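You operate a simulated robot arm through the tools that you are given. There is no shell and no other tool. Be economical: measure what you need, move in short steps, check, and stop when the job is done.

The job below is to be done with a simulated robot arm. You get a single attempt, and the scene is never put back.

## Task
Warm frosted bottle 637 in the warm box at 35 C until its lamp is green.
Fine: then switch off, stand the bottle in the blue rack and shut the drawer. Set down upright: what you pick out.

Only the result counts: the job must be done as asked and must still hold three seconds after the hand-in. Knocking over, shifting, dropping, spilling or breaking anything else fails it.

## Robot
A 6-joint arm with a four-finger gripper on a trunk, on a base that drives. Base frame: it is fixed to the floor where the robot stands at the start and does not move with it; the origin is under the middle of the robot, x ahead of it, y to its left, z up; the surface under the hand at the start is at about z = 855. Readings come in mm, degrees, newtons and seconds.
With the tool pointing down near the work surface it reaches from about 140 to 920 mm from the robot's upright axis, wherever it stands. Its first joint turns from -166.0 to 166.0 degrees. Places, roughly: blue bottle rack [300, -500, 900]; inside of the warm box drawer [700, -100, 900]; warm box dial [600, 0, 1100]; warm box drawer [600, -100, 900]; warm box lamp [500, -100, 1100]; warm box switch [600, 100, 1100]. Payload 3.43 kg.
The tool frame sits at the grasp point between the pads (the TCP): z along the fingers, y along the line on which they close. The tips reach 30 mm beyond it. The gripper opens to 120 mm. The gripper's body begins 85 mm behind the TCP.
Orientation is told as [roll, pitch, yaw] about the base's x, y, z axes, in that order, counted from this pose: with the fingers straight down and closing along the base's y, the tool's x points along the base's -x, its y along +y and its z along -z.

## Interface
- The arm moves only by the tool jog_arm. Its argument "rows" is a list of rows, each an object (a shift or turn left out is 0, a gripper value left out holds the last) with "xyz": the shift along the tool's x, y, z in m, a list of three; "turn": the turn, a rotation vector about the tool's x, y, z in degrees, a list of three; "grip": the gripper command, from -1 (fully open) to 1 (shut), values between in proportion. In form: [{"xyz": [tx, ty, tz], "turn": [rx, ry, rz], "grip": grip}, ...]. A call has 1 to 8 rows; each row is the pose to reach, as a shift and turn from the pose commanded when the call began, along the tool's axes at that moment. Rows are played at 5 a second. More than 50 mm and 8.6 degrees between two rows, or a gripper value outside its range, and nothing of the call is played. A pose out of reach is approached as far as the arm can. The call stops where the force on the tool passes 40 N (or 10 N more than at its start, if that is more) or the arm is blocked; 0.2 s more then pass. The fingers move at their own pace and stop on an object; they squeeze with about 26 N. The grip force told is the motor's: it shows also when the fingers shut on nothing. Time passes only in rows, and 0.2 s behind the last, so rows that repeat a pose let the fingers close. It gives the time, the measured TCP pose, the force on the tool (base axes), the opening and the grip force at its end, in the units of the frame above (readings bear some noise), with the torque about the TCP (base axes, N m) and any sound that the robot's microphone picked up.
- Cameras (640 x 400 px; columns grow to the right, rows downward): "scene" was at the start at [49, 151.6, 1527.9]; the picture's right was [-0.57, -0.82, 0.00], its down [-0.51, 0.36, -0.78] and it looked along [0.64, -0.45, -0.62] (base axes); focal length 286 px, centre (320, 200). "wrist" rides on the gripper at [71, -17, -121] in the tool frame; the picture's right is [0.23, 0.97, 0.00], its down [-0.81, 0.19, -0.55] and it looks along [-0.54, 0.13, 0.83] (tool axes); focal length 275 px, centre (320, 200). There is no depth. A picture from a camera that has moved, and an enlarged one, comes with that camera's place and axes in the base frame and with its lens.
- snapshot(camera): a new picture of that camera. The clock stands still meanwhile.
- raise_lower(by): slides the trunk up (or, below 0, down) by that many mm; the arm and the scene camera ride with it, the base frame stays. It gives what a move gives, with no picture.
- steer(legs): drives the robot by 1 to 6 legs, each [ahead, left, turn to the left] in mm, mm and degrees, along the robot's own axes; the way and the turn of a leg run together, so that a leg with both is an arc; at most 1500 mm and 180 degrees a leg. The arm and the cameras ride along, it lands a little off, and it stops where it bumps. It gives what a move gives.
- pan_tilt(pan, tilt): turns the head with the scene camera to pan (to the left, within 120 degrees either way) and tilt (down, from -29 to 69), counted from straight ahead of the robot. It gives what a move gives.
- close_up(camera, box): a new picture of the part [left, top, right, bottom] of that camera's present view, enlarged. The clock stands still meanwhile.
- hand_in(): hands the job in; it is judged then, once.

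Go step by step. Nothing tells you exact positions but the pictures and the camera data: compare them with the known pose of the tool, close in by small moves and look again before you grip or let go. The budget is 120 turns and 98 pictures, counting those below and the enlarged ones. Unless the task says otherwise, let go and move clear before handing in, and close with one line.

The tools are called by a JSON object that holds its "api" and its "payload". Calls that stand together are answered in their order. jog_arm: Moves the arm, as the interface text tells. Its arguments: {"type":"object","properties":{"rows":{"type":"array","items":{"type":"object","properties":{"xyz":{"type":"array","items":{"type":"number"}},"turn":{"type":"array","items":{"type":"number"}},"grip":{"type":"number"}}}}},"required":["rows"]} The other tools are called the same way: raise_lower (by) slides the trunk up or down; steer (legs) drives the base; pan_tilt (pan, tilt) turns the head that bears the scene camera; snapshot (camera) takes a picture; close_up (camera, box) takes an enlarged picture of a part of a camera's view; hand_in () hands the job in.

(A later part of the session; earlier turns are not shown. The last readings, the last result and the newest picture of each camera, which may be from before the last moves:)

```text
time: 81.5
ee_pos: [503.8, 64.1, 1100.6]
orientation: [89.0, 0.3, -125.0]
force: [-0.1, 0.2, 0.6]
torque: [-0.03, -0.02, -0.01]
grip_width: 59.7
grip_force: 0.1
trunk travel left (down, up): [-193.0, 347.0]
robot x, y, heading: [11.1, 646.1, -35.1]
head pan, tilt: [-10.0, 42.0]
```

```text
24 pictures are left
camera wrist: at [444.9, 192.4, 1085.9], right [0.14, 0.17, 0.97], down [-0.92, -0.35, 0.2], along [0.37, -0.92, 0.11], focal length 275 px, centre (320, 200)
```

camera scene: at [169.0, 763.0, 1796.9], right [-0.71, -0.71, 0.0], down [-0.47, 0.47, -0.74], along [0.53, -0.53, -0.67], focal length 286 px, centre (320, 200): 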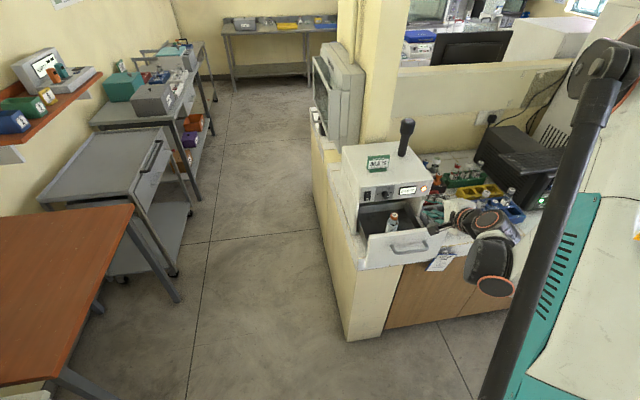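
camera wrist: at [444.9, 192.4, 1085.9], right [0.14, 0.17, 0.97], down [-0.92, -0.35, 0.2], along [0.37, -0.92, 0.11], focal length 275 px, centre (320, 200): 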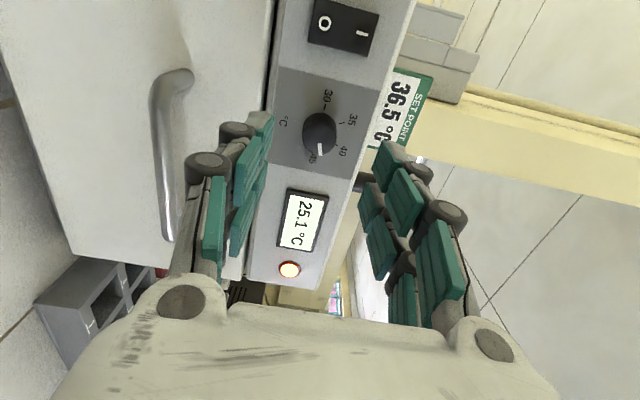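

Perfectly lined up. I advance, grip the knob, and turn it 107° counter-clockwise.

{"api": "jog_arm", "payload": {"rows": [{"xyz": [0, 0, 0.02]}, {"xyz": [0, 0, 0.04]}, {"xyz": [0, 0, 0.052]}, {"xyz": [0, 0, 0.052], "grip": 0.5}, {"xyz": [0, 0, 0.052], "grip": 0.8}, {"xyz": [0, 0, 0.052], "grip": 0.8}]}}

{"api": "jog_arm", "payload": {"rows": [{"turn": [0, 0, -8.4]}, {"turn": [0, 0, -16.8]}, {"turn": [0, 0, -25.2]}, {"turn": [0, 0, -33.6]}, {"turn": [0, 0, -42]}, {"turn": [0, 0, -50.4]}, {"turn": [0, 0, -58.8]}, {"turn": [0, 0, -67]}]}}

{"api": "jog_arm", "payload": {"rows": [{"turn": [0, 0, -8]}, {"turn": [0, 0, -16]}, {"turn": [0, 0, -24]}, {"turn": [0, 0, -32]}, {"turn": [0, 0, -40]}]}}

{"api": "close_up", "payload": {"camera": "wrist", "box": [240, 60, 420, 220]}}

```text
time: 82.9
ee_pos: [546.7, 36.0, 1099.0]
orientation: [89.0, 0.3, -125.1]
force: [-2.6, 6.2, -11.1]
torque: [0.14, 0.23, 0.32]
grip_width: 23.1
grip_force: 45.4
trunk travel left (down, up): [-193.0, 347.0]
robot x, y, heading: [12.3, 645.6, -35.2]
head pan, tilt: [-10.0, 42.0]
```

```text
time: 84.7
ee_pos: [546.3, 35.9, 1099.3]
orientation: [87.5, -66.7, -122.6]
force: [1.0, 15.6, -21.4]
torque: [0.55, 0.77, 0.26]
grip_width: 23.3
grip_force: 44.8
trunk travel left (down, up): [-193.0, 347.0]
robot x, y, heading: [12.3, 646.6, -35.3]
head pan, tilt: [-10.0, 42.0]
```

```text
time: 85.9
ee_pos: [547.4, 35.1, 1098.7]
orientation: [-86.7, -73.1, 51.9]
force: [8.4, 9.9, -7.5]
torque: [0.43, 0.57, -0.14]
grip_width: 23.5
grip_force: 44.7
trunk travel left (down, up): [-193.0, 347.0]
robot x, y, heading: [17.7, 648.2, -35.0]
head pan, tilt: [-10.0, 42.0]
```

```text
2.50 times, centred on (330, 140) of wrist
camera zoom: at [426.0, 75.6, 1037.5], right [0.49, 0.71, -0.5], down [-0.2, 0.65, 0.73], along [0.85, -0.25, 0.46], focal length 688 px, centre (295, 350)
```

zoom: 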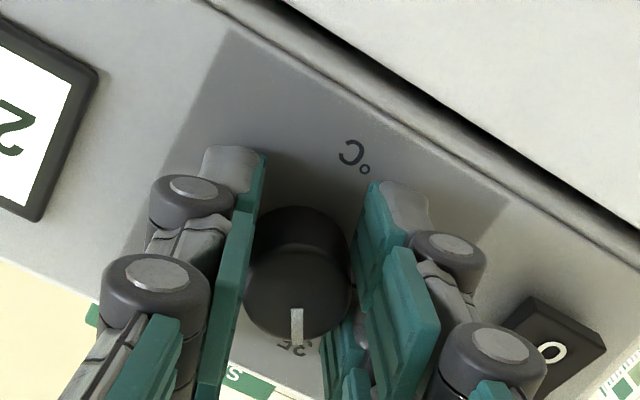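

The pointer seems to lie at 35. I open and back off to check.

{"api": "jog_arm", "payload": {"rows": [{"grip": 0.3}, {"grip": 0}, {"xyz": [0, 0, -0.03]}, {"xyz": [0, 0, -0.06]}]}}

{"api": "close_up", "payload": {"camera": "wrist", "box": [260, 50, 400, 180]}}

{"api": "close_up", "payload": {"camera": "scene", "box": [340, 130, 440, 190]}}

```text
time: 86.9
ee_pos: [497.5, 65.6, 1105.1]
orientation: [-86.3, -73.3, 51.6]
force: [0.1, 0.5, 0.2]
torque: [-0.02, 0.06, 0.0]
grip_width: 60.0
grip_force: 0.1
out of reach, approached as far as the arm can: row 4
trunk travel left (down, up): [-193.0, 347.0]
robot x, y, heading: [15.3, 650.6, -34.9]
head pan, tilt: [-10.0, 42.0]
```

```text
3.08 times, centred on (330, 115) of wrist
camera zoom: at [376.7, 105.3, 1042.6], right [0.49, 0.72, -0.5], down [-0.2, 0.65, 0.73], along [0.85, -0.26, 0.46], focal length 847 px, centre (289, 462)
```

zoom: 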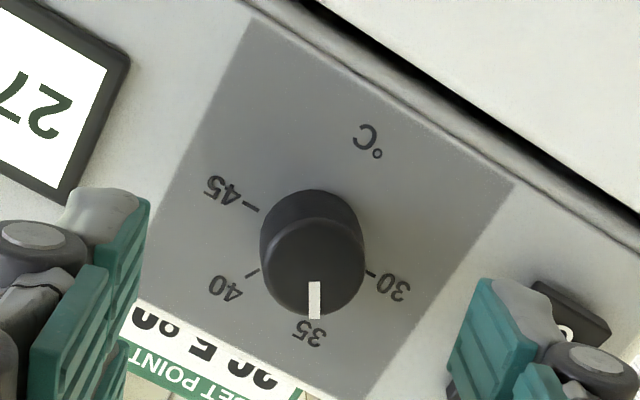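

```text
6.40 times, centred on (390, 160) of scene
camera zoom: at [168.7, 763.8, 1615.9], right [-0.71, -0.71, 0.0], down [-0.47, 0.47, -0.74], along [0.53, -0.53, -0.67], focal length 1829 px, centre (-128, 456)
```

zoom: 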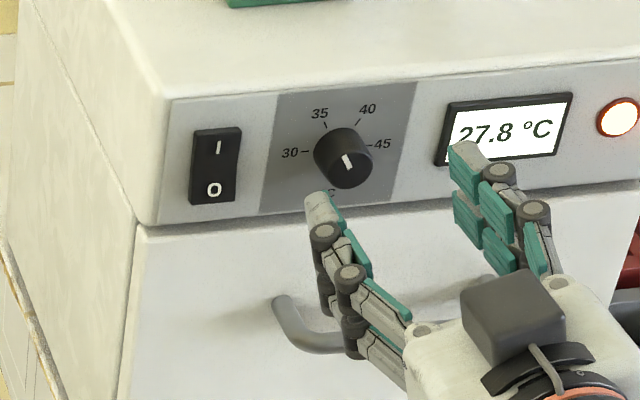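

The dial is at 35 again (27.8 °C, lamp still orange). Meanwhile I level the roll, shut the fingers and take position before the switch's "O" half.

{"api": "jog_arm", "payload": {"rows": [{"turn": [0, 0, 6], "grip": 1}, {"turn": [0, 0, 12]}, {"turn": [0, 0, 16.7]}]}}

{"api": "jog_arm", "payload": {"rows": [{"xyz": [0.005, 0.03, 0.006]}, {"xyz": [0.012, 0.055, 0.012]}, {"xyz": [0.02, 0.07, 0.018]}, {"xyz": [0.02, 0.07, 0.018]}]}}

{"api": "snapshot", "payload": {"camera": "wrist"}}

```text
time: 87.7
ee_pos: [499.7, 65.6, 1104.9]
orientation: [5.4, -88.9, -40.5]
force: [0.2, 0.1, -0.3]
torque: [0.04, -0.04, -0.01]
grip_width: 0.0
grip_force: 25.5
trunk travel left (down, up): [-193.0, 347.0]
robot x, y, heading: [13.7, 648.4, -35.1]
head pan, tilt: [-10.0, 42.0]
```

```text
time: 88.7
ee_pos: [562.7, 103.2, 1095.1]
orientation: [-0.2, -89.1, -34.7]
force: [-0.3, 0.0, 0.0]
torque: [0.01, 0.0, 0.02]
grip_width: 0.0
grip_force: 26.2
out of reach, approached as far as the arm can: row 1, 2, 3, 4
trunk travel left (down, up): [-193.0, 347.0]
robot x, y, heading: [12.5, 649.3, -35.0]
head pan, tilt: [-10.0, 42.0]
```

```text
20 pictures are left
camera wrist: at [453.2, 159.0, 1026.4], right [0.56, 0.8, -0.23], down [-0.33, 0.47, 0.82], along [0.76, -0.38, 0.52], focal length 275 px, centre (320, 200)
```

wrist: 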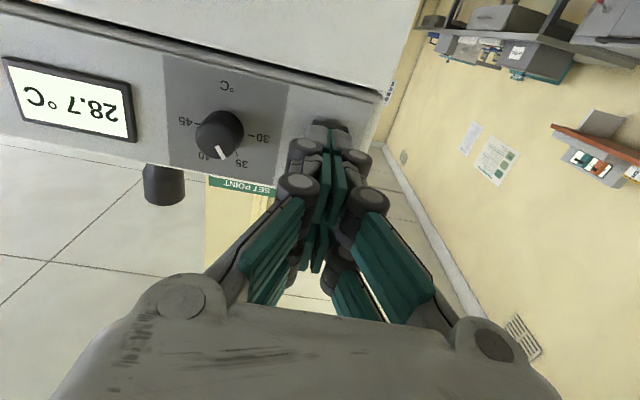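

I lower the trunk 13 mm to face "O" and let about 14 s pass in place.

{"api": "raise_lower", "payload": {"by": -13}}

{"api": "jog_arm", "payload": {"rows": [{"xyz": [0, 0, 0]}, {}, {}, {}, {}, {}, {}, {}]}}

{"api": "jog_arm", "payload": {"rows": [{"xyz": [0, 0, 0]}, {}, {}, {}, {}, {}, {}, {}]}}

{"api": "jog_arm", "payload": {"rows": [{"xyz": [0, 0, 0]}, {}, {}, {}, {}, {}, {}, {}]}}

{"api": "jog_arm", "payload": {"rows": [{"xyz": [0, 0, 0]}, {}, {}, {}, {}, {}, {}, {}]}}

{"api": "jog_arm", "payload": {"rows": [{"xyz": [0, 0, 0]}, {}, {}, {}, {}, {}, {}, {}]}}

{"api": "jog_arm", "payload": {"rows": [{"xyz": [0, 0, 0]}, {}, {}, {}, {}, {}, {}, {}]}}

{"api": "close_up", "payload": {"camera": "scene", "box": [340, 120, 460, 210]}}

```text
time: 89.3
ee_pos: [562.5, 102.9, 1083.8]
orientation: [-0.1, -89.0, -34.8]
force: [0.0, -0.2, -0.2]
torque: [0.02, 0.01, -0.01]
grip_width: 0.0
grip_force: 25.4
trunk travel left (down, up): [-180.0, 360.0]
robot x, y, heading: [11.7, 649.1, -35.2]
head pan, tilt: [-10.0, 42.0]
```

```text
time: 91.1
ee_pos: [563.2, 102.8, 1082.3]
orientation: [0.0, -88.9, -35.0]
force: [0.1, 0.2, -0.2]
torque: [-0.01, 0.0, -0.02]
grip_width: 0.0
grip_force: 25.3
trunk travel left (down, up): [-180.0, 360.0]
robot x, y, heading: [11.6, 645.8, -35.1]
head pan, tilt: [-10.0, 42.0]
```

```text
time: 92.9
ee_pos: [562.6, 102.2, 1081.8]
orientation: [-0.1, -89.0, -34.9]
force: [1.0, -0.2, 0.0]
torque: [0.01, 0.0, 0.0]
grip_width: 0.1
grip_force: 25.9
trunk travel left (down, up): [-180.0, 360.0]
robot x, y, heading: [15.9, 648.7, -35.0]
head pan, tilt: [-10.0, 42.0]
```

```text
time: 94.7
ee_pos: [562.9, 102.1, 1084.4]
orientation: [-0.1, -88.9, -35.0]
force: [0.3, 0.8, 0.3]
torque: [-0.02, -0.01, 0.02]
grip_width: 0.3
grip_force: 26.2
trunk travel left (down, up): [-180.0, 360.0]
robot x, y, heading: [13.3, 648.8, -35.1]
head pan, tilt: [-10.0, 42.0]
```

```text
time: 96.5
ee_pos: [562.9, 102.5, 1082.9]
orientation: [-0.1, -89.0, -34.9]
force: [-0.2, 0.1, -0.2]
torque: [0.03, -0.02, 0.01]
grip_width: 0.2
grip_force: 25.9
trunk travel left (down, up): [-180.0, 360.0]
robot x, y, heading: [15.8, 651.0, -35.1]
head pan, tilt: [-10.0, 42.0]
```

```text
time: 98.3
ee_pos: [562.2, 102.7, 1084.1]
orientation: [0.0, -88.9, -34.9]
force: [-0.4, -0.7, -1.0]
torque: [-0.01, 0.03, -0.02]
grip_width: 0.0
grip_force: 25.8
trunk travel left (down, up): [-180.0, 360.0]
robot x, y, heading: [13.7, 645.7, -35.1]
head pan, tilt: [-10.0, 42.0]
```

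```text
time: 100.1
ee_pos: [562.8, 102.3, 1083.1]
orientation: [0.0, -89.0, -35.1]
force: [-0.5, 0.5, -0.4]
torque: [-0.02, 0.0, 0.02]
grip_width: 0.1
grip_force: 26.3
trunk travel left (down, up): [-180.0, 360.0]
robot x, y, heading: [13.4, 646.5, -35.0]
head pan, tilt: [-10.0, 42.0]
```

```text
4.44 times, centred on (400, 165) of scene
camera zoom: at [169.2, 763.6, 1602.8], right [-0.71, -0.71, 0.0], down [-0.47, 0.47, -0.74], along [0.52, -0.53, -0.67], focal length 1270 px, centre (-36, 356)
```

zoom: 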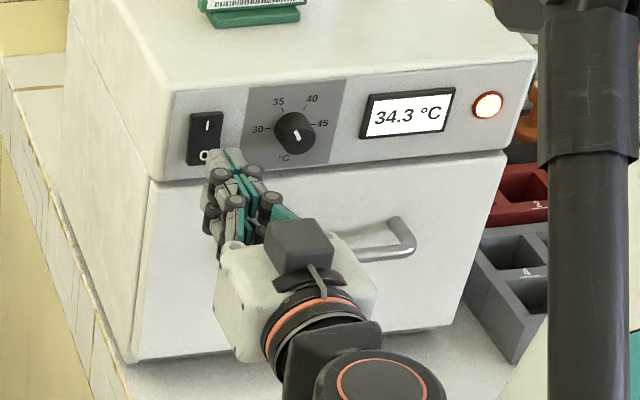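

34.3 °C, lamp still orange. I wait a further 10 s or so.

{"api": "jog_arm", "payload": {"rows": [{"xyz": [0, 0, 0]}, {}, {}, {}, {}, {}, {}, {}]}}

{"api": "jog_arm", "payload": {"rows": [{"xyz": [0, 0, 0]}, {}, {}, {}, {}, {}, {}, {}]}}

{"api": "jog_arm", "payload": {"rows": [{"xyz": [0, 0, 0]}, {}, {}, {}, {}, {}, {}, {}]}}

{"api": "jog_arm", "payload": {"rows": [{"xyz": [0, 0, 0]}, {}, {}, {}, {}, {}, {}, {}]}}

{"api": "jog_arm", "payload": {"rows": [{"xyz": [0, 0, 0]}, {}, {}, {}, {}, {}, {}, {}]}}

{"api": "jog_arm", "payload": {"rows": [{"xyz": [0, 0, 0]}, {}, {}, {}, {}, {}, {}, {}]}}

{"api": "close_up", "payload": {"camera": "scene", "box": [340, 120, 460, 210]}}

```text
time: 101.9
ee_pos: [563.3, 101.9, 1082.2]
orientation: [0.0, -89.1, -34.9]
force: [0.0, 0.2, -0.5]
torque: [0.0, 0.01, 0.01]
grip_width: 0.1
grip_force: 26.4
trunk travel left (down, up): [-180.0, 360.0]
robot x, y, heading: [12.1, 648.2, -35.0]
head pan, tilt: [-10.0, 42.0]
```

```text
time: 103.7
ee_pos: [562.7, 102.3, 1083.9]
orientation: [0.0, -89.0, -35.0]
force: [0.1, 0.1, 0.0]
torque: [-0.01, 0.01, 0.02]
grip_width: 0.0
grip_force: 26.5
trunk travel left (down, up): [-180.0, 360.0]
robot x, y, heading: [14.0, 642.5, -35.2]
head pan, tilt: [-10.0, 42.0]
```

```text
time: 105.5
ee_pos: [563.0, 103.0, 1083.9]
orientation: [-0.1, -89.0, -35.0]
force: [0.4, -0.2, 0.3]
torque: [-0.03, 0.0, 0.0]
grip_width: 0.0
grip_force: 26.0
trunk travel left (down, up): [-180.0, 360.0]
robot x, y, heading: [10.9, 645.9, -35.2]
head pan, tilt: [-10.0, 42.0]
```

```text
time: 107.3
ee_pos: [562.9, 102.3, 1082.8]
orientation: [-0.1, -88.9, -34.9]
force: [-0.5, 0.7, 0.2]
torque: [0.02, -0.03, 0.0]
grip_width: 0.0
grip_force: 26.1
trunk travel left (down, up): [-180.0, 360.0]
robot x, y, heading: [15.4, 645.0, -35.1]
head pan, tilt: [-10.0, 42.0]
```

```text
time: 109.1
ee_pos: [562.0, 101.8, 1082.2]
orientation: [0.0, -89.0, -35.0]
force: [0.9, 0.3, -0.5]
torque: [0.02, 0.04, 0.0]
grip_width: 0.0
grip_force: 26.3
trunk travel left (down, up): [-180.0, 360.0]
robot x, y, heading: [13.1, 641.6, -35.0]
head pan, tilt: [-10.0, 42.0]
```

```text
time: 110.9
ee_pos: [562.2, 102.6, 1083.1]
orientation: [0.1, -88.9, -35.0]
force: [0.1, 0.4, 0.0]
torque: [0.0, -0.01, 0.0]
grip_width: 0.1
grip_force: 26.4
trunk travel left (down, up): [-180.0, 360.0]
robot x, y, heading: [11.8, 649.1, -34.9]
head pan, tilt: [-10.0, 42.0]
```

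```text
4.44 times, centred on (400, 165) of scene
camera zoom: at [169.2, 763.6, 1602.8], right [-0.71, -0.71, 0.0], down [-0.47, 0.47, -0.74], along [0.52, -0.53, -0.67], focal length 1270 px, centre (-36, 356)
```

zoom: 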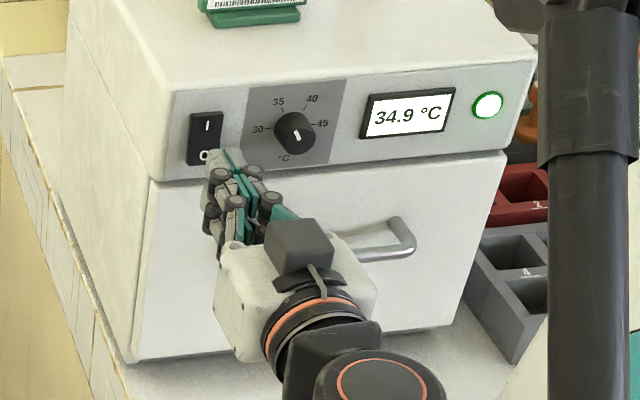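

The lamp is green. I press "O".

{"api": "jog_arm", "payload": {"rows": [{"xyz": [0, 0.003, 0.01]}, {"xyz": [0, 0.003, 0.018]}, {"xyz": [0, 0.003, 0.023]}, {"xyz": [0, 0.003, 0.027]}, {"xyz": [0, 0.003, 0.03]}]}}

{"api": "jog_arm", "payload": {"rows": [{"xyz": [0, 0, -0.03]}, {"xyz": [0, 0, -0.055]}]}}

{"api": "close_up", "payload": {"camera": "scene", "box": [340, 120, 460, 210]}}

```text
time: 112.0
ee_pos: [583.9, 91.8, 1083.5]
orientation: [-2.3, -89.0, -32.7]
force: [-9.2, 7.4, -5.8]
torque: [-0.01, -0.01, -0.04]
grip_width: 6.0
grip_force: 32.9
trunk travel left (down, up): [-180.0, 360.0]
robot x, y, heading: [14.7, 644.3, -35.3]
head pan, tilt: [-10.0, 42.0]
stopped in row 5: the force on the tool passed its limit at 50 N (the readings are from after the stop); the commanded pose is now the measured one
```

```text
time: 112.5
ee_pos: [549.7, 110.9, 1100.3]
orientation: [-2.3, -88.9, -32.8]
force: [-0.7, 0.1, -0.1]
torque: [0.01, 0.01, -0.01]
grip_width: 0.0
grip_force: 33.3
out of reach, approached as far as the arm can: row 1, 2
trunk travel left (down, up): [-180.0, 360.0]
robot x, y, heading: [10.9, 645.7, -35.2]
head pan, tilt: [-10.0, 42.0]
```

```text
4.44 times, centred on (400, 165) of scene
camera zoom: at [168.5, 764.1, 1602.9], right [-0.71, -0.71, 0.0], down [-0.47, 0.47, -0.74], along [0.52, -0.53, -0.67], focal length 1270 px, centre (-36, 356)
```

zoom: 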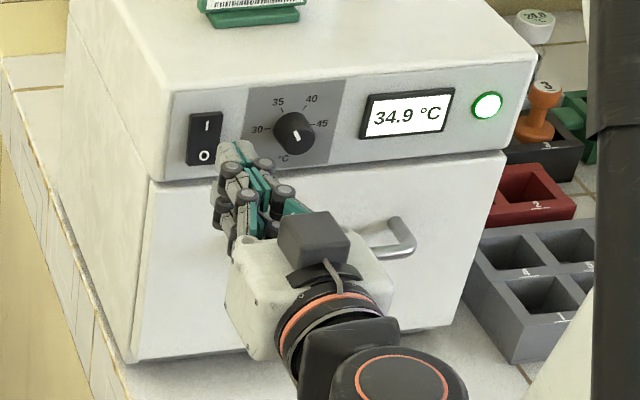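

The display still looks on. I check the rocker from the wrist camera.

{"api": "close_up", "payload": {"camera": "wrist", "box": [0, 20, 400, 240]}}

```text
1.60 times, centred on (200, 130) of wrist
camera zoom: at [439.4, 167.8, 1029.8], right [0.55, 0.8, -0.23], down [-0.33, 0.47, 0.82], along [0.76, -0.38, 0.52], focal length 440 px, centre (512, 312)
```

zoom: 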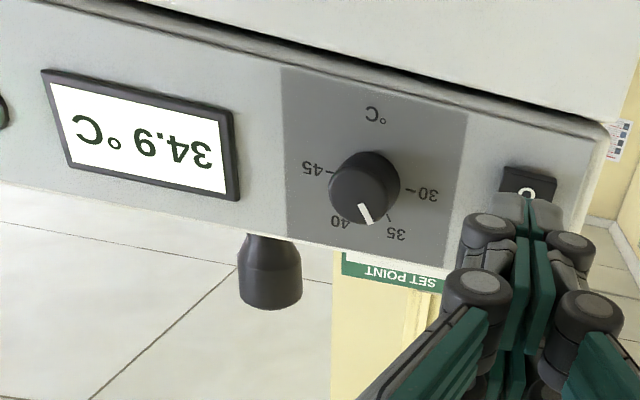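

Still on; the push was probably too low on the rocker frame. I try again at z≈1089, with a slower approach and hold.

{"api": "raise_lower", "payload": {"by": -11}}

{"api": "jog_arm", "payload": {"rows": [{"xyz": [0, 0.004, 0.02]}, {"xyz": [0, 0.004, 0.033]}, {"xyz": [0, 0.004, 0.037]}, {"xyz": [0, 0.004, 0.04]}, {"xyz": [0, 0.004, 0.042]}, {"xyz": [0, 0.004, 0.044]}, {"xyz": [0, 0.004, 0.046]}]}}

{"api": "close_up", "payload": {"camera": "scene", "box": [340, 120, 460, 210]}}

```text
time: 113.1
ee_pos: [550.8, 110.9, 1088.4]
orientation: [-2.5, -88.9, -32.4]
force: [0.5, 0.9, 0.0]
torque: [0.0, -0.01, 0.0]
grip_width: 0.0
grip_force: 33.5
trunk travel left (down, up): [-169.0, 371.0]
robot x, y, heading: [13.7, 653.0, -35.0]
head pan, tilt: [-10.0, 42.0]
```

```text
time: 114.4
ee_pos: [583.3, 92.2, 1088.1]
orientation: [-4.7, -88.9, -30.2]
force: [-11.3, 7.9, -1.1]
torque: [-0.07, -0.07, -0.06]
grip_width: 6.0
grip_force: 33.3
trunk travel left (down, up): [-169.0, 371.0]
robot x, y, heading: [14.1, 650.5, -34.9]
head pan, tilt: [-10.0, 42.0]
stopped in row 6: the force on the tool passed its limit at 44 N (the readings are from after the stop); the commanded pose is now the measured one
```

```text
4.44 times, centred on (400, 165) of scene
camera zoom: at [167.2, 765.0, 1592.0], right [-0.71, -0.71, 0.0], down [-0.47, 0.47, -0.74], along [0.53, -0.53, -0.67], focal length 1270 px, centre (-36, 356)
```

zoom: 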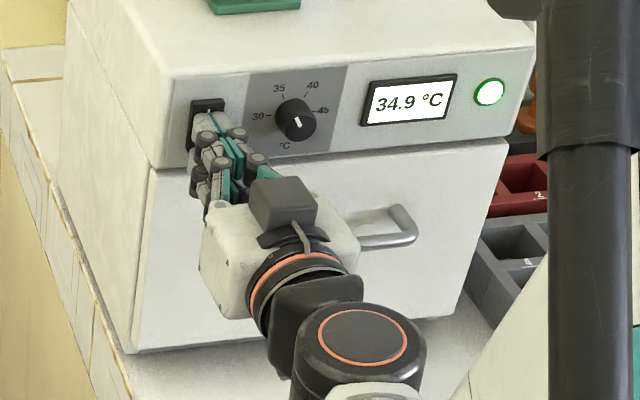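

Still on; comparing with the dial, the rocker's centre is nearer z≈1092, so "O" must be pressed lower. I retreat, lower the trunk 15 mm and press at z≈1073.

{"api": "jog_arm", "payload": {"rows": [{"xyz": [0, 0, -0.02]}]}}

{"api": "raise_lower", "payload": {"by": -15}}

{"api": "jog_arm", "payload": {"rows": [{"xyz": [0, 0, 0.01]}, {"xyz": [0, 0, 0.016]}, {"xyz": [0, 0, 0.02]}, {"xyz": [0, 0, 0.023]}, {"xyz": [0, 0, 0.026]}, {"xyz": [0, 0, 0.028]}]}}

{"api": "close_up", "payload": {"camera": "scene", "box": [340, 120, 460, 210]}}

```text
time: 114.8
ee_pos: [567.3, 102.9, 1088.2]
orientation: [-4.4, -89.0, -30.7]
force: [0.2, 0.2, 0.0]
torque: [-0.05, 0.05, -0.01]
grip_width: 0.0
grip_force: 33.6
trunk travel left (down, up): [-169.0, 371.0]
robot x, y, heading: [8.6, 647.0, -35.3]
head pan, tilt: [-10.0, 42.0]
```

```text
time: 115.5
ee_pos: [567.7, 102.1, 1073.8]
orientation: [-4.8, -89.0, -30.1]
force: [-0.8, 0.9, -0.3]
torque: [0.0, -0.02, -0.03]
grip_width: 0.1
grip_force: 33.4
trunk travel left (down, up): [-154.0, 386.0]
robot x, y, heading: [12.3, 648.1, -35.1]
head pan, tilt: [-10.0, 42.0]
```

```text
time: 116.5
ee_pos: [583.2, 92.5, 1073.6]
orientation: [-7.5, -88.9, -27.4]
force: [-14.0, 10.8, -5.3]
torque: [-0.13, -0.23, -0.01]
grip_width: 5.8
grip_force: 33.5
trunk travel left (down, up): [-154.0, 386.0]
robot x, y, heading: [12.9, 647.3, -35.0]
head pan, tilt: [-10.0, 42.0]
stopped in row 4: the force on the tool passed its limit at 46 N (the readings are from after the stop); the commanded pose is now the measured one
```

```text
4.44 times, centred on (400, 165) of scene
camera zoom: at [166.9, 765.1, 1576.9], right [-0.71, -0.71, 0.0], down [-0.47, 0.47, -0.74], along [0.52, -0.53, -0.67], focal length 1270 px, centre (-36, 356)
```

zoom: 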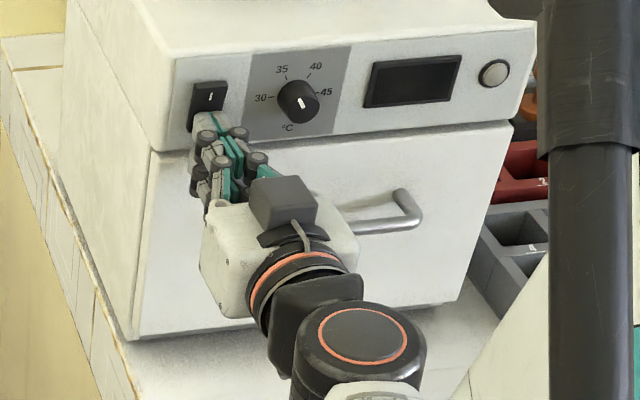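

The box is off. Now I return to the handle pose: retreat, roll 90°, tilt 30°, trunk down 100 mm.

{"api": "jog_arm", "payload": {"rows": [{"xyz": [0, 0, -0.04]}, {"xyz": [0, 0, -0.08]}]}}

{"api": "jog_arm", "payload": {"rows": [{"turn": [0, 0, 8.5], "grip": 0.4}, {"turn": [0, 0, 17]}, {"turn": [0, 0, 25.5]}, {"turn": [0, 0, 34]}, {"turn": [0, 0, 42.5]}, {"turn": [0, 0, 51]}, {"turn": [0, 0, 59.5]}, {"turn": [0, 0, 68]}]}}

{"api": "jog_arm", "payload": {"rows": [{"turn": [0, 0, 8]}, {"turn": [0, 0, 16]}, {"turn": [0, 0, 22]}]}}

{"api": "jog_arm", "payload": {"rows": [{"turn": [7.5, 0, 0]}, {"turn": [15, 0, 0]}, {"turn": [22.5, 0, 0]}, {"turn": [29.5, 0, 0]}]}}

{"api": "raise_lower", "payload": {"by": -100}}

```text
time: 117.1
ee_pos: [530.1, 122.8, 1092.6]
orientation: [-6.4, -88.7, -28.7]
force: [-0.1, 0.6, 0.8]
torque: [-0.02, 0.01, 0.0]
grip_width: 0.1
grip_force: 33.4
out of reach, approached as far as the arm can: row 2
trunk travel left (down, up): [-154.0, 386.0]
robot x, y, heading: [10.4, 646.9, -35.2]
head pan, tilt: [-10.0, 42.0]
```

```text
time: 118.9
ee_pos: [529.6, 124.0, 1093.8]
orientation: [88.8, -22.0, -124.5]
force: [-0.2, 0.3, -0.3]
torque: [-0.02, -0.02, -0.01]
grip_width: 35.8
grip_force: 0.1
trunk travel left (down, up): [-154.0, 386.0]
robot x, y, heading: [9.6, 644.9, -35.0]
head pan, tilt: [-10.0, 42.0]
```

```text
time: 119.7
ee_pos: [530.4, 122.6, 1093.3]
orientation: [88.6, -0.1, -124.9]
force: [-0.7, 0.0, -1.0]
torque: [0.05, 0.0, 0.0]
grip_width: 35.8
grip_force: 0.1
trunk travel left (down, up): [-154.0, 386.0]
robot x, y, heading: [11.0, 648.3, -35.2]
head pan, tilt: [-10.0, 42.0]
```

```text
time: 120.7
ee_pos: [529.9, 124.7, 1090.7]
orientation: [59.3, -0.2, -125.0]
force: [0.3, -0.4, 0.8]
torque: [0.0, -0.01, 0.03]
grip_width: 36.2
grip_force: 0.0
trunk travel left (down, up): [-154.0, 386.0]
robot x, y, heading: [12.2, 648.1, -35.1]
head pan, tilt: [-10.0, 42.0]
```

```text
time: 122.0
ee_pos: [530.2, 124.3, 992.6]
orientation: [59.4, -0.1, -125.1]
force: [0.0, 0.6, -0.5]
torque: [0.06, 0.0, -0.05]
grip_width: 35.6
grip_force: 0.1
trunk travel left (down, up): [-54.0, 486.0]
robot x, y, heading: [10.4, 648.6, -35.1]
head pan, tilt: [-10.0, 42.0]
```

{"api": "jog_arm", "payload": {"rows": [{"xyz": [-0.026, 0.0084, -0.0014]}, {"xyz": [-0.052, 0.0168, -0.0028]}, {"xyz": [-0.078, 0.0253, -0.0042]}, {"xyz": [-0.104, 0.0337, -0.0056]}]}}

{"api": "snapshot", "payload": {"camera": "wrist"}}

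```text
time: 123.0
ee_pos: [478.7, 31.4, 1023.2]
orientation: [59.4, -0.2, -125.0]
force: [0.0, -0.4, -1.0]
torque: [0.03, -0.01, 0.01]
grip_width: 36.1
grip_force: 0.0
trunk travel left (down, up): [-54.0, 486.0]
robot x, y, heading: [9.5, 644.1, -35.0]
head pan, tilt: [-10.0, 42.0]
```

```text
13 pictures are left
camera wrist: at [427.5, 154.6, 1070.3], right [0.54, -0.09, 0.84], down [-0.77, -0.45, 0.45], along [0.33, -0.89, -0.31], focal length 275 px, centre (320, 200)
```

wrist: 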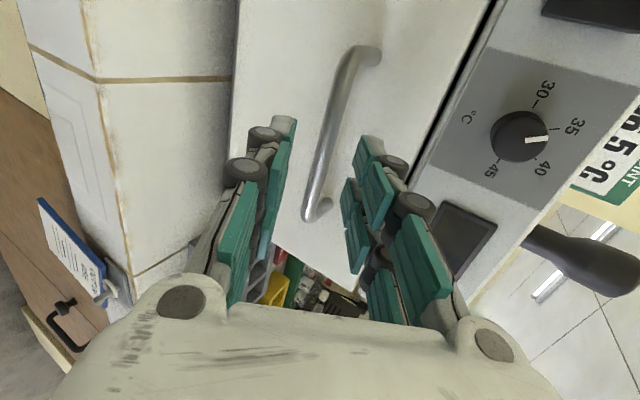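

Same alignment as before. I grip the bar and pull gently, the bottle being inside.

{"api": "jog_arm", "payload": {"rows": [{"xyz": [0, 0, 0.02], "grip": 0.5}, {"xyz": [0, 0, 0.04]}, {"xyz": [0, 0, 0.05]}, {"xyz": [0, 0, 0.0555]}, {"xyz": [0, 0, 0.0555], "grip": 1}, {"xyz": [0, 0, 0.0555], "grip": 1}]}}

{"api": "jog_arm", "payload": {"rows": [{"xyz": [0, -0.002, -0.0035]}, {"xyz": [0, -0.006, -0.0104]}, {"xyz": [0, -0.012, -0.0208]}, {"xyz": [0, -0.019, -0.033]}, {"xyz": [0, -0.027, -0.0468]}, {"xyz": [0, -0.035, -0.0606]}, {"xyz": [0, -0.043, -0.0745]}, {"xyz": [0, -0.051, -0.0883]}]}}

{"api": "jog_arm", "payload": {"rows": [{"xyz": [0, -0.007, -0.0121]}, {"xyz": [0, -0.015, -0.026]}, {"xyz": [0, -0.023, -0.0398]}, {"xyz": [0, -0.031, -0.0537]}, {"xyz": [0, -0.038, -0.0658]}, {"xyz": [0, -0.044, -0.0762]}, {"xyz": [0, -0.048, -0.0831]}, {"xyz": [0, -0.05, -0.0866]}]}}

{"api": "snapshot", "payload": {"camera": "scene"}}

```text
time: 124.4
ee_pos: [519.2, 5.8, 998.0]
orientation: [59.6, -0.2, -125.1]
force: [3.5, -5.2, 30.8]
torque: [0.16, 0.12, -0.6]
grip_width: 9.6
grip_force: 43.1
trunk travel left (down, up): [-54.0, 486.0]
robot x, y, heading: [13.3, 652.3, -35.0]
head pan, tilt: [-10.0, 42.0]
```

```text
time: 125.1
ee_pos: [507.6, 11.1, 998.4]
orientation: [59.7, -0.2, -125.1]
force: [4.5, -0.6, 26.8]
torque: [0.11, -0.01, 0.58]
grip_width: 9.5
grip_force: 42.4
trunk travel left (down, up): [-54.0, 486.0]
robot x, y, heading: [11.1, 649.4, -34.9]
head pan, tilt: [-10.0, 42.0]
stopped in row 3: the force on the tool passed its limit at 43 N (the readings are from after the stop); the commanded pose is now the measured one
```

```text
time: 125.9
ee_pos: [474.4, 37.9, 998.6]
orientation: [59.7, -0.1, -125.1]
force: [4.0, 1.5, 24.6]
torque: [-0.21, 0.12, 0.4]
grip_width: 9.7
grip_force: 42.2
trunk travel left (down, up): [-54.0, 486.0]
robot x, y, heading: [15.9, 648.9, -35.2]
head pan, tilt: [-10.0, 42.0]
stopped in row 4: the force on the tool passed its limit at 42 N (the readings are from after the stop); the commanded pose is now the measured one
```

```text
12 pictures are left
camera scene: at [167.7, 766.1, 1476.6], right [-0.71, -0.71, 0.0], down [-0.47, 0.47, -0.74], along [0.52, -0.53, -0.67], focal length 286 px, centre (320, 200)
```

scene: 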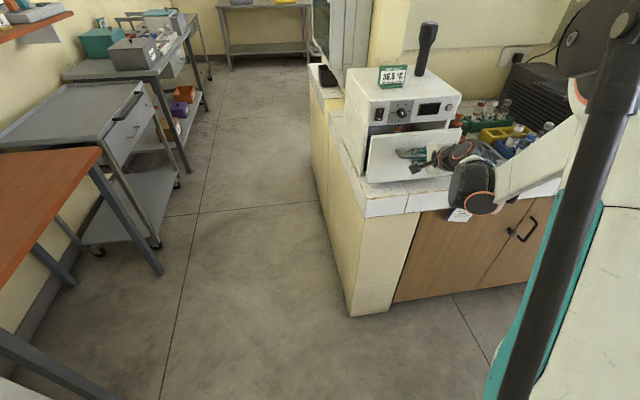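

The bar is pushed up against by about 25 N because I hold slightly low. I ease up 4 mm and continue pulling.

{"api": "jog_arm", "payload": {"rows": [{"xyz": [0, 0.0035, -0.002]}, {"xyz": [0, 0.0005, -0.0072]}, {"xyz": [0, -0.006, -0.0183]}, {"xyz": [0, -0.013, -0.0305]}, {"xyz": [0, -0.02, -0.0426]}, {"xyz": [0, -0.027, -0.0547]}, {"xyz": [0, -0.034, -0.0669]}, {"xyz": [0, -0.041, -0.079]}]}}

{"api": "jog_arm", "payload": {"rows": [{"xyz": [0, -0.007, -0.0121]}, {"xyz": [0, -0.014, -0.0242]}, {"xyz": [0, -0.02, -0.0346]}, {"xyz": [0, -0.024, -0.0416]}, {"xyz": [0, -0.026, -0.045]}]}}

```text
time: 127.5
ee_pos: [416.0, 78.4, 997.5]
orientation: [59.2, 0.0, -124.8]
force: [-0.3, -0.1, -22.2]
torque: [0.49, -0.34, 0.78]
grip_width: 9.8
grip_force: 42.8
trunk travel left (down, up): [-54.0, 486.0]
robot x, y, heading: [12.8, 646.3, -35.1]
head pan, tilt: [-10.0, 42.0]
stopped in row 8: the force on the tool passed its limit at 41 N (the readings are from after the stop); the commanded pose is now the measured one
```

```text
time: 128.3
ee_pos: [386.3, 99.6, 997.5]
orientation: [59.1, 0.1, -124.9]
force: [-1.0, -0.2, -26.3]
torque: [0.54, -0.44, 0.19]
grip_width: 9.3
grip_force: 42.5
trunk travel left (down, up): [-54.0, 486.0]
robot x, y, heading: [10.3, 647.5, -35.1]
head pan, tilt: [-10.0, 42.0]
stopped in row 4: the force on the tool passed its limit at 41 N (the readings are from after the stop); the commanded pose is now the measured one
```

I ease down 2.5 mm and pull the last 35 mm.

{"api": "jog_arm", "payload": {"rows": [{"xyz": [0, -0.0022, 0.0012]}, {"xyz": [0, -0.0072, -0.0075]}, {"xyz": [0, -0.0122, -0.0161]}, {"xyz": [0, -0.0172, -0.0248]}, {"xyz": [0, -0.0202, -0.03]}]}}

{"api": "jog_arm", "payload": {"rows": [{"grip": 0.6}, {"grip": 0.4}, {"xyz": [0, 0, -0.03]}, {"xyz": [0, 0, -0.055]}]}}

{"api": "raise_lower", "payload": {"by": 250}}

{"api": "close_up", "payload": {"camera": "scene", "box": [320, 130, 480, 270]}}

```text
time: 129.5
ee_pos: [356.5, 120.0, 997.5]
orientation: [59.4, 0.0, -125.0]
force: [16.4, -7.9, 10.6]
torque: [0.24, 0.01, 0.11]
grip_width: 9.4
grip_force: 42.6
trunk travel left (down, up): [-54.0, 486.0]
robot x, y, heading: [10.5, 647.4, -34.7]
head pan, tilt: [-10.0, 42.0]
```

```text
time: 130.5
ee_pos: [318.4, 150.5, 1026.7]
orientation: [59.3, 0.0, -124.9]
force: [0.1, 0.1, 0.3]
torque: [-0.01, 0.01, 0.01]
grip_width: 36.0
grip_force: 0.1
trunk travel left (down, up): [-54.0, 486.0]
robot x, y, heading: [10.7, 645.7, -35.1]
head pan, tilt: [-10.0, 42.0]
```

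```text
time: 133.1
ee_pos: [319.5, 148.8, 1276.1]
orientation: [59.2, -0.2, -124.8]
force: [-0.7, 0.0, 0.1]
torque: [0.03, -0.01, 0.01]
grip_width: 36.2
grip_force: 0.1
trunk travel left (down, up): [-304.0, 236.0]
robot x, y, heading: [14.9, 645.1, -35.2]
head pan, tilt: [-10.0, 42.0]
```

```text
2.86 times, centred on (400, 200) of scene
camera zoom: at [168.3, 764.4, 1726.7], right [-0.71, -0.71, 0.0], down [-0.47, 0.47, -0.74], along [0.52, -0.53, -0.67], focal length 817 px, centre (91, 200)
```

zoom: 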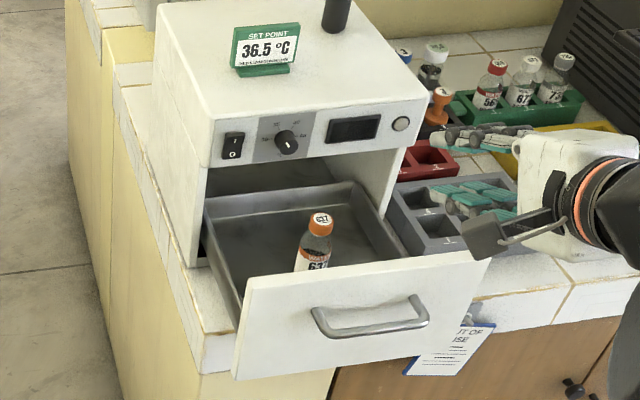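

The box is dark, the drawer is open and bottle 637 is clear, upright. I turn the hand back to pointing down with the 12° lean and bring it above the drawer.

{"api": "jog_arm", "payload": {"rows": [{"turn": [8, 0, 0], "grip": 0.1}, {"turn": [16, 0, 0]}, {"turn": [24, 0, 0]}, {"turn": [32, 0, 0]}, {"turn": [40, 0, 0]}, {"turn": [48, 0, 0]}, {"turn": [54, 0, 0]}, {"turn": [59.2, 0, 0]}]}}

{"api": "jog_arm", "payload": {"rows": [{"turn": [0, 0, -8.5]}, {"turn": [0, 0, -17]}, {"turn": [0, 0, -25.5]}, {"turn": [0, 0, -34]}, {"turn": [0, 0, -42.5]}, {"turn": [0, 0, -51]}, {"turn": [0, 0, -59.5]}, {"turn": [0, 0, -68]}]}}

{"api": "jog_arm", "payload": {"rows": [{"turn": [0, 0, -8]}, {"turn": [0, 0, -16]}, {"turn": [0, 0, -22.2]}]}}

{"api": "jog_arm", "payload": {"rows": [{"xyz": [-0.035, 0, 0], "turn": [0, -4, 0]}, {"xyz": [-0.07, 0, 0], "turn": [0, -8, 0]}, {"xyz": [-0.105, 0, 0.01], "turn": [0, -12, 0]}, {"xyz": [-0.14, 0, 0.03], "turn": [0, -12, 0]}, {"xyz": [-0.17, 0, 0.06], "turn": [0, -12, 0]}, {"xyz": [-0.19, 0, 0.1], "turn": [0, -12, 0]}]}}

{"api": "snapshot", "payload": {"camera": "wrist"}}

```text
time: 134.9
ee_pos: [318.1, 148.8, 1276.9]
orientation: [-0.1, -0.1, -124.9]
force: [0.4, -0.1, -0.5]
torque: [-0.01, 0.04, 0.0]
grip_width: 53.9
grip_force: 0.1
trunk travel left (down, up): [-304.0, 236.0]
robot x, y, heading: [11.7, 645.2, -35.2]
head pan, tilt: [-10.0, 42.0]
```

```text
time: 136.7
ee_pos: [318.5, 148.8, 1276.1]
orientation: [0.0, -0.3, -56.7]
force: [-0.2, -0.4, 0.0]
torque: [0.04, 0.0, -0.01]
grip_width: 54.1
grip_force: 0.1
trunk travel left (down, up): [-304.0, 236.0]
robot x, y, heading: [10.7, 651.6, -35.0]
head pan, tilt: [-10.0, 42.0]
```

```text
time: 137.5
ee_pos: [317.1, 150.4, 1276.6]
orientation: [-0.1, -0.1, -34.5]
force: [0.9, 0.0, -0.4]
torque: [0.02, 0.01, -0.01]
grip_width: 54.0
grip_force: 0.1
trunk travel left (down, up): [-304.0, 236.0]
robot x, y, heading: [10.6, 647.2, -35.0]
head pan, tilt: [-10.0, 42.0]
```

```text
time: 138.9
ee_pos: [477.2, 39.4, 1174.9]
orientation: [-0.1, -12.0, -34.6]
force: [-0.2, 0.1, 0.0]
torque: [0.01, 0.03, -0.02]
grip_width: 54.0
grip_force: 0.1
trunk travel left (down, up): [-304.0, 236.0]
robot x, y, heading: [12.8, 647.5, -34.8]
head pan, tilt: [-10.0, 42.0]
```

```text
10 pictures are left
camera wrist: at [389.8, 79.6, 1277.1], right [0.37, 0.93, -0.05], down [0.67, -0.23, 0.71], along [0.65, -0.29, -0.7], focal length 275 px, centre (320, 200)
```

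wrist: 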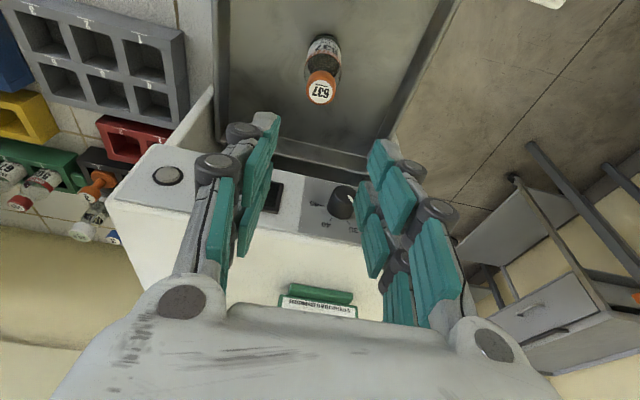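

The bottle is at F≈390, L≈305. I descend around it and grip.

{"api": "jog_arm", "payload": {"rows": [{"xyz": [0.0061, 0, 0.037]}, {"xyz": [0.0122, 0, 0.0741]}, {"xyz": [0.0183, 0, 0.111]}, {"xyz": [0.0244, 0, 0.1482]}, {"xyz": [0.0225, 0, 0.168]}, {"xyz": [0.0205, 0, 0.1875]}]}}

{"api": "close_up", "payload": {"camera": "wrist", "box": [160, 60, 480, 260]}}

```text
time: 140.3
ee_pos: [491.4, 30.6, 987.9]
orientation: [-0.1, -12.1, -34.7]
force: [-0.3, 0.0, 0.5]
torque: [0.03, -0.03, 0.05]
grip_width: 53.9
grip_force: 0.1
trunk travel left (down, up): [-304.0, 236.0]
robot x, y, heading: [14.9, 647.2, -35.3]
head pan, tilt: [-10.0, 42.0]
```

```text
2.00 times, centred on (320, 160) of wrist
camera zoom: at [402.9, 70.5, 1091.0], right [0.37, 0.93, -0.05], down [0.67, -0.23, 0.71], along [0.65, -0.29, -0.7], focal length 551 px, centre (320, 280)
```

zoom: 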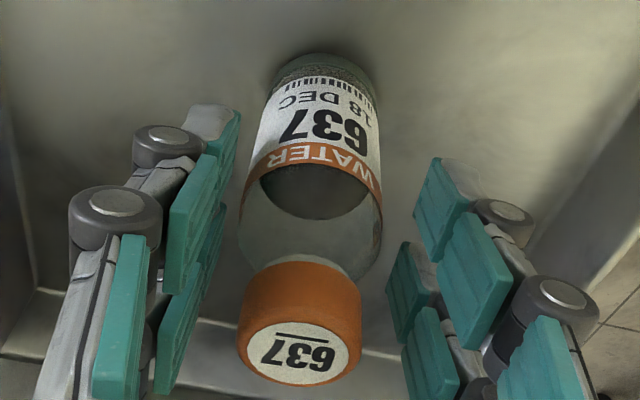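

Centred to within 4 mm. I correct, close and lift with a backward drift.

{"api": "jog_arm", "payload": {"rows": [{"xyz": [-0.003, -0.004, 0.0005]}, {"xyz": [-0.003, -0.004, 0.0005], "grip": 0.3}, {"xyz": [-0.003, -0.004, 0.0005], "grip": 0.6}, {"xyz": [-0.003, -0.004, 0.0005], "grip": 1}, {"xyz": [-0.003, -0.004, 0.0005], "grip": 1}]}}

{"api": "jog_arm", "payload": {"rows": [{"xyz": [-0.0042, 0, -0.0196]}, {"xyz": [0.003, 0, -0.05]}, {"xyz": [0.007, 0, -0.085]}, {"xyz": [0.01, 0, -0.125]}, {"xyz": [0.01, 0, -0.165]}, {"xyz": [0.008, 0, -0.205]}, {"xyz": [0.003, 0, -0.235]}]}}

{"api": "snapshot", "payload": {"camera": "wrist"}}

```text
time: 141.5
ee_pos: [491.7, 25.4, 988.3]
orientation: [-0.1, -12.2, -34.7]
force: [0.0, 0.1, 1.0]
torque: [0.03, 0.04, -0.03]
grip_width: 38.6
grip_force: 25.3
trunk travel left (down, up): [-304.0, 236.0]
robot x, y, heading: [12.5, 649.9, -35.2]
head pan, tilt: [-10.0, 42.0]
```

```text
time: 143.1
ee_pos: [446.8, 54.8, 1218.3]
orientation: [-0.1, -12.0, -34.6]
force: [-0.3, 0.0, -0.4]
torque: [0.02, 0.0, -0.02]
grip_width: 38.2
grip_force: 25.9
trunk travel left (down, up): [-304.0, 236.0]
robot x, y, heading: [12.0, 648.6, -35.2]
head pan, tilt: [-10.0, 42.0]
```

```text
8 pictures are left
camera wrist: at [357.6, 96.5, 1320.0], right [0.37, 0.93, -0.05], down [0.67, -0.23, 0.71], along [0.65, -0.29, -0.7], focal length 275 px, centre (320, 200)
```

wrist: 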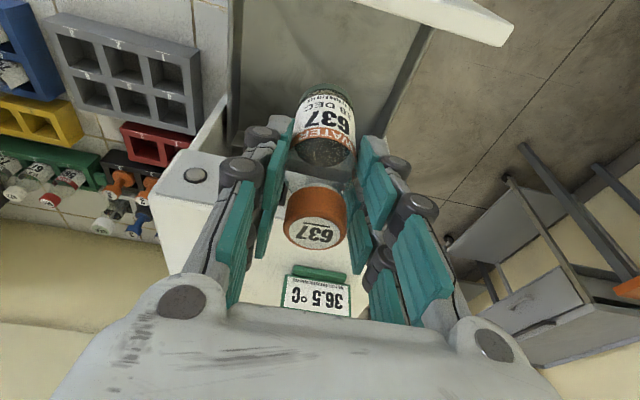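

The bottle is held as before. I drive right along the counter, then ahead, to stand over the blue rack.

{"api": "steer", "payload": {"legs": [[0, -601, 0], [90, 0, 0]]}}

{"api": "snapshot", "payload": {"camera": "wrist"}}

```text
time: 147.2
ee_pos: [164.1, -497.4, 1216.5]
orientation: [-0.1, -12.2, -35.2]
force: [0.8, -0.2, -0.9]
torque: [0.04, 0.05, 0.0]
grip_width: 38.2
grip_force: 25.8
trunk travel left (down, up): [-304.0, 236.0]
robot x, y, heading: [-263.7, 98.2, -35.4]
head pan, tilt: [-10.0, 42.0]
```

```text
7 pictures are left
camera wrist: at [75.5, -456.1, 1318.4], right [0.38, 0.93, -0.05], down [0.66, -0.23, 0.71], along [0.65, -0.3, -0.7], focal length 275 px, centre (320, 200)
```

wrist: 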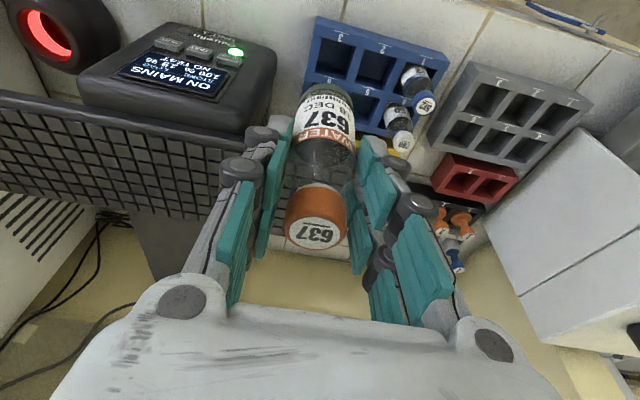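

Slot 3 projects at F≈459, L≈-299, as at the start. I move over it and lower to z≈1060, then check.

{"api": "jog_arm", "payload": {"rows": [{"xyz": [-0.012, 0.005, 0.01]}, {"xyz": [-0.025, 0.01, 0.025]}, {"xyz": [-0.0265, 0.0142, 0.05]}, {"xyz": [-0.0191, 0.0142, 0.085]}, {"xyz": [-0.0116, 0.0142, 0.12]}, {"xyz": [-0.003, 0.0142, 0.16]}]}}

{"api": "snapshot", "payload": {"camera": "wrist"}}

```text
time: 148.6
ee_pos: [203.7, -504.0, 1058.5]
orientation: [-0.1, -12.0, -35.2]
force: [-0.9, 0.2, -1.0]
torque: [0.01, 0.01, -0.02]
grip_width: 38.5
grip_force: 25.8
trunk travel left (down, up): [-304.0, 236.0]
robot x, y, heading: [-264.9, 98.8, -35.5]
head pan, tilt: [-10.0, 42.0]
```

```text
6 pictures are left
camera wrist: at [115.1, -463.3, 1161.8], right [0.38, 0.93, -0.05], down [0.66, -0.23, 0.71], along [0.65, -0.3, -0.7], focal length 275 px, centre (320, 200)
```

wrist: 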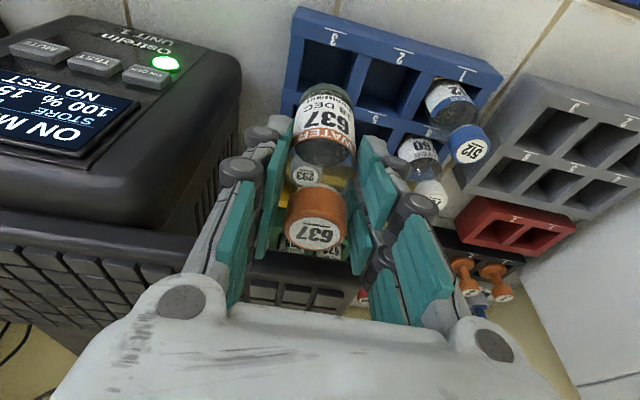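

Aligned within 3 mm. I correct and lower into the slot slowly.

{"api": "jog_arm", "payload": {"rows": [{"xyz": [0.0052, -0.003, 0.0245]}, {"xyz": [0.0104, -0.003, 0.049]}, {"xyz": [0.0146, -0.003, 0.0685]}, {"xyz": [0.0183, -0.003, 0.086]}, {"xyz": [0.0208, -0.003, 0.098]}, {"xyz": [0.0222, -0.003, 0.1046]}, {"xyz": [0.0229, -0.003, 0.1076]}]}}

{"api": "snapshot", "payload": {"camera": "wrist"}}

```text
time: 150.2
ee_pos: [198.7, -508.7, 950.4]
orientation: [0.0, -12.1, -35.2]
force: [1.2, -0.5, -2.9]
torque: [0.0, -0.1, -0.01]
grip_width: 38.5
grip_force: 25.9
trunk travel left (down, up): [-304.0, 236.0]
robot x, y, heading: [-267.8, 96.7, -35.8]
head pan, tilt: [-10.0, 42.0]
```

```text
5 pictures are left
camera wrist: at [111.2, -467.2, 1052.8], right [0.38, 0.93, -0.05], down [0.66, -0.23, 0.71], along [0.65, -0.3, -0.7], focal length 275 px, centre (320, 200)
```

wrist: 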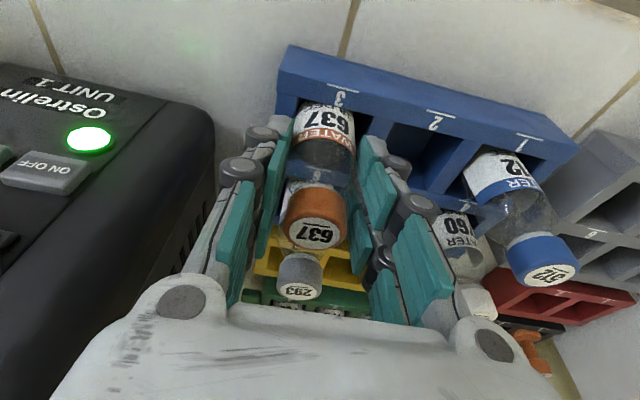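

The bottle is in the slot. I lower the last few millimetres until it rests, then open.

{"api": "jog_arm", "payload": {"rows": [{"xyz": [0.0003, 0.001, 0.0015]}, {"xyz": [0.0006, 0.002, 0.003]}, {"xyz": [0.0009, 0.002, 0.0045]}]}}

```text
time: 151.0
ee_pos: [200.1, -507.2, 946.8]
orientation: [0.0, -12.2, -35.2]
force: [4.1, -1.3, 1.0]
torque: [-0.15, -0.27, 0.04]
grip_width: 38.5
grip_force: 25.5
trunk travel left (down, up): [-304.0, 236.0]
robot x, y, heading: [-264.6, 98.7, -35.8]
head pan, tilt: [-10.0, 42.0]
```

{"api": "jog_arm", "payload": {"rows": [{"xyz": [-0.001, 0, 0.0015]}, {"xyz": [-0.001, 0, 0.003]}, {"xyz": [-0.001, 0, 0.0045]}]}}

```text
time: 151.8
ee_pos: [200.2, -507.1, 943.4]
orientation: [-0.1, -12.2, -35.2]
force: [-0.5, 1.0, 23.8]
torque: [-0.02, -0.01, -0.02]
grip_width: 38.6
grip_force: 25.9
trunk travel left (down, up): [-304.0, 236.0]
robot x, y, heading: [-267.4, 104.6, -35.6]
head pan, tilt: [-10.0, 42.0]
```

It rests on the slot floor. I ease up, open, and rise straight.

{"api": "jog_arm", "payload": {"rows": [{"xyz": [-0.0005, 0, -0.0025]}, {"xyz": [-0.0005, 0, -0.0025], "grip": 0.3}, {"xyz": [-0.0005, 0, -0.0025], "grip": 0.1}, {"xyz": [-0.0005, 0, -0.0025], "grip": -0.1}, {"xyz": [-0.0005, 0, -0.0025], "grip": -0.1}]}}

{"api": "jog_arm", "payload": {"rows": [{"xyz": [-0.0042, 0, -0.0196]}, {"xyz": [-0.0083, 0, -0.039]}, {"xyz": [-0.0156, 0, -0.0735]}, {"xyz": [-0.02, 0, -0.11]}, {"xyz": [-0.018, 0, -0.15]}, {"xyz": [-0.014, 0, -0.19]}, {"xyz": [-0.012, 0, -0.23]}]}}

{"api": "snapshot", "payload": {"camera": "wrist"}}

```text
time: 153.0
ee_pos: [201.7, -508.2, 945.1]
orientation: [-0.1, -12.1, -35.2]
force: [-0.4, 0.5, 1.4]
torque: [0.02, 0.02, -0.01]
grip_width: 66.1
grip_force: 0.1
trunk travel left (down, up): [-304.0, 236.0]
robot x, y, heading: [-264.5, 100.0, -35.7]
head pan, tilt: [-10.0, 42.0]
```

```text
time: 154.6
ee_pos: [171.8, -486.8, 1174.9]
orientation: [-0.1, -12.2, -35.2]
force: [-0.2, 0.2, -0.2]
torque: [0.01, -0.02, -0.02]
grip_width: 65.9
grip_force: 0.1
trunk travel left (down, up): [-304.0, 236.0]
robot x, y, heading: [-263.5, 101.0, -35.5]
head pan, tilt: [-10.0, 42.0]
```

```text
4 pictures are left
camera wrist: at [84.0, -445.9, 1276.6], right [0.38, 0.93, -0.05], down [0.66, -0.23, 0.71], along [0.65, -0.3, -0.7], focal length 275 px, centre (320, 200)
```

wrist: 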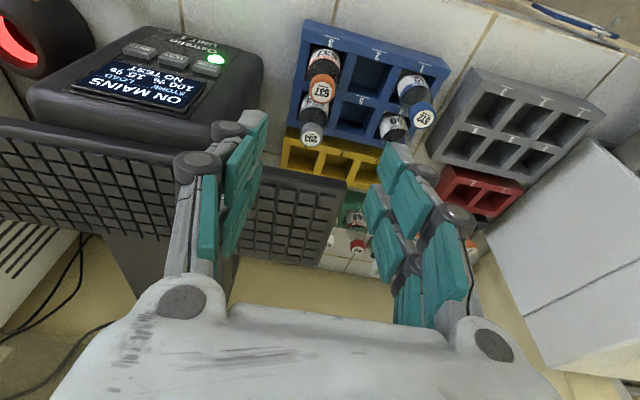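

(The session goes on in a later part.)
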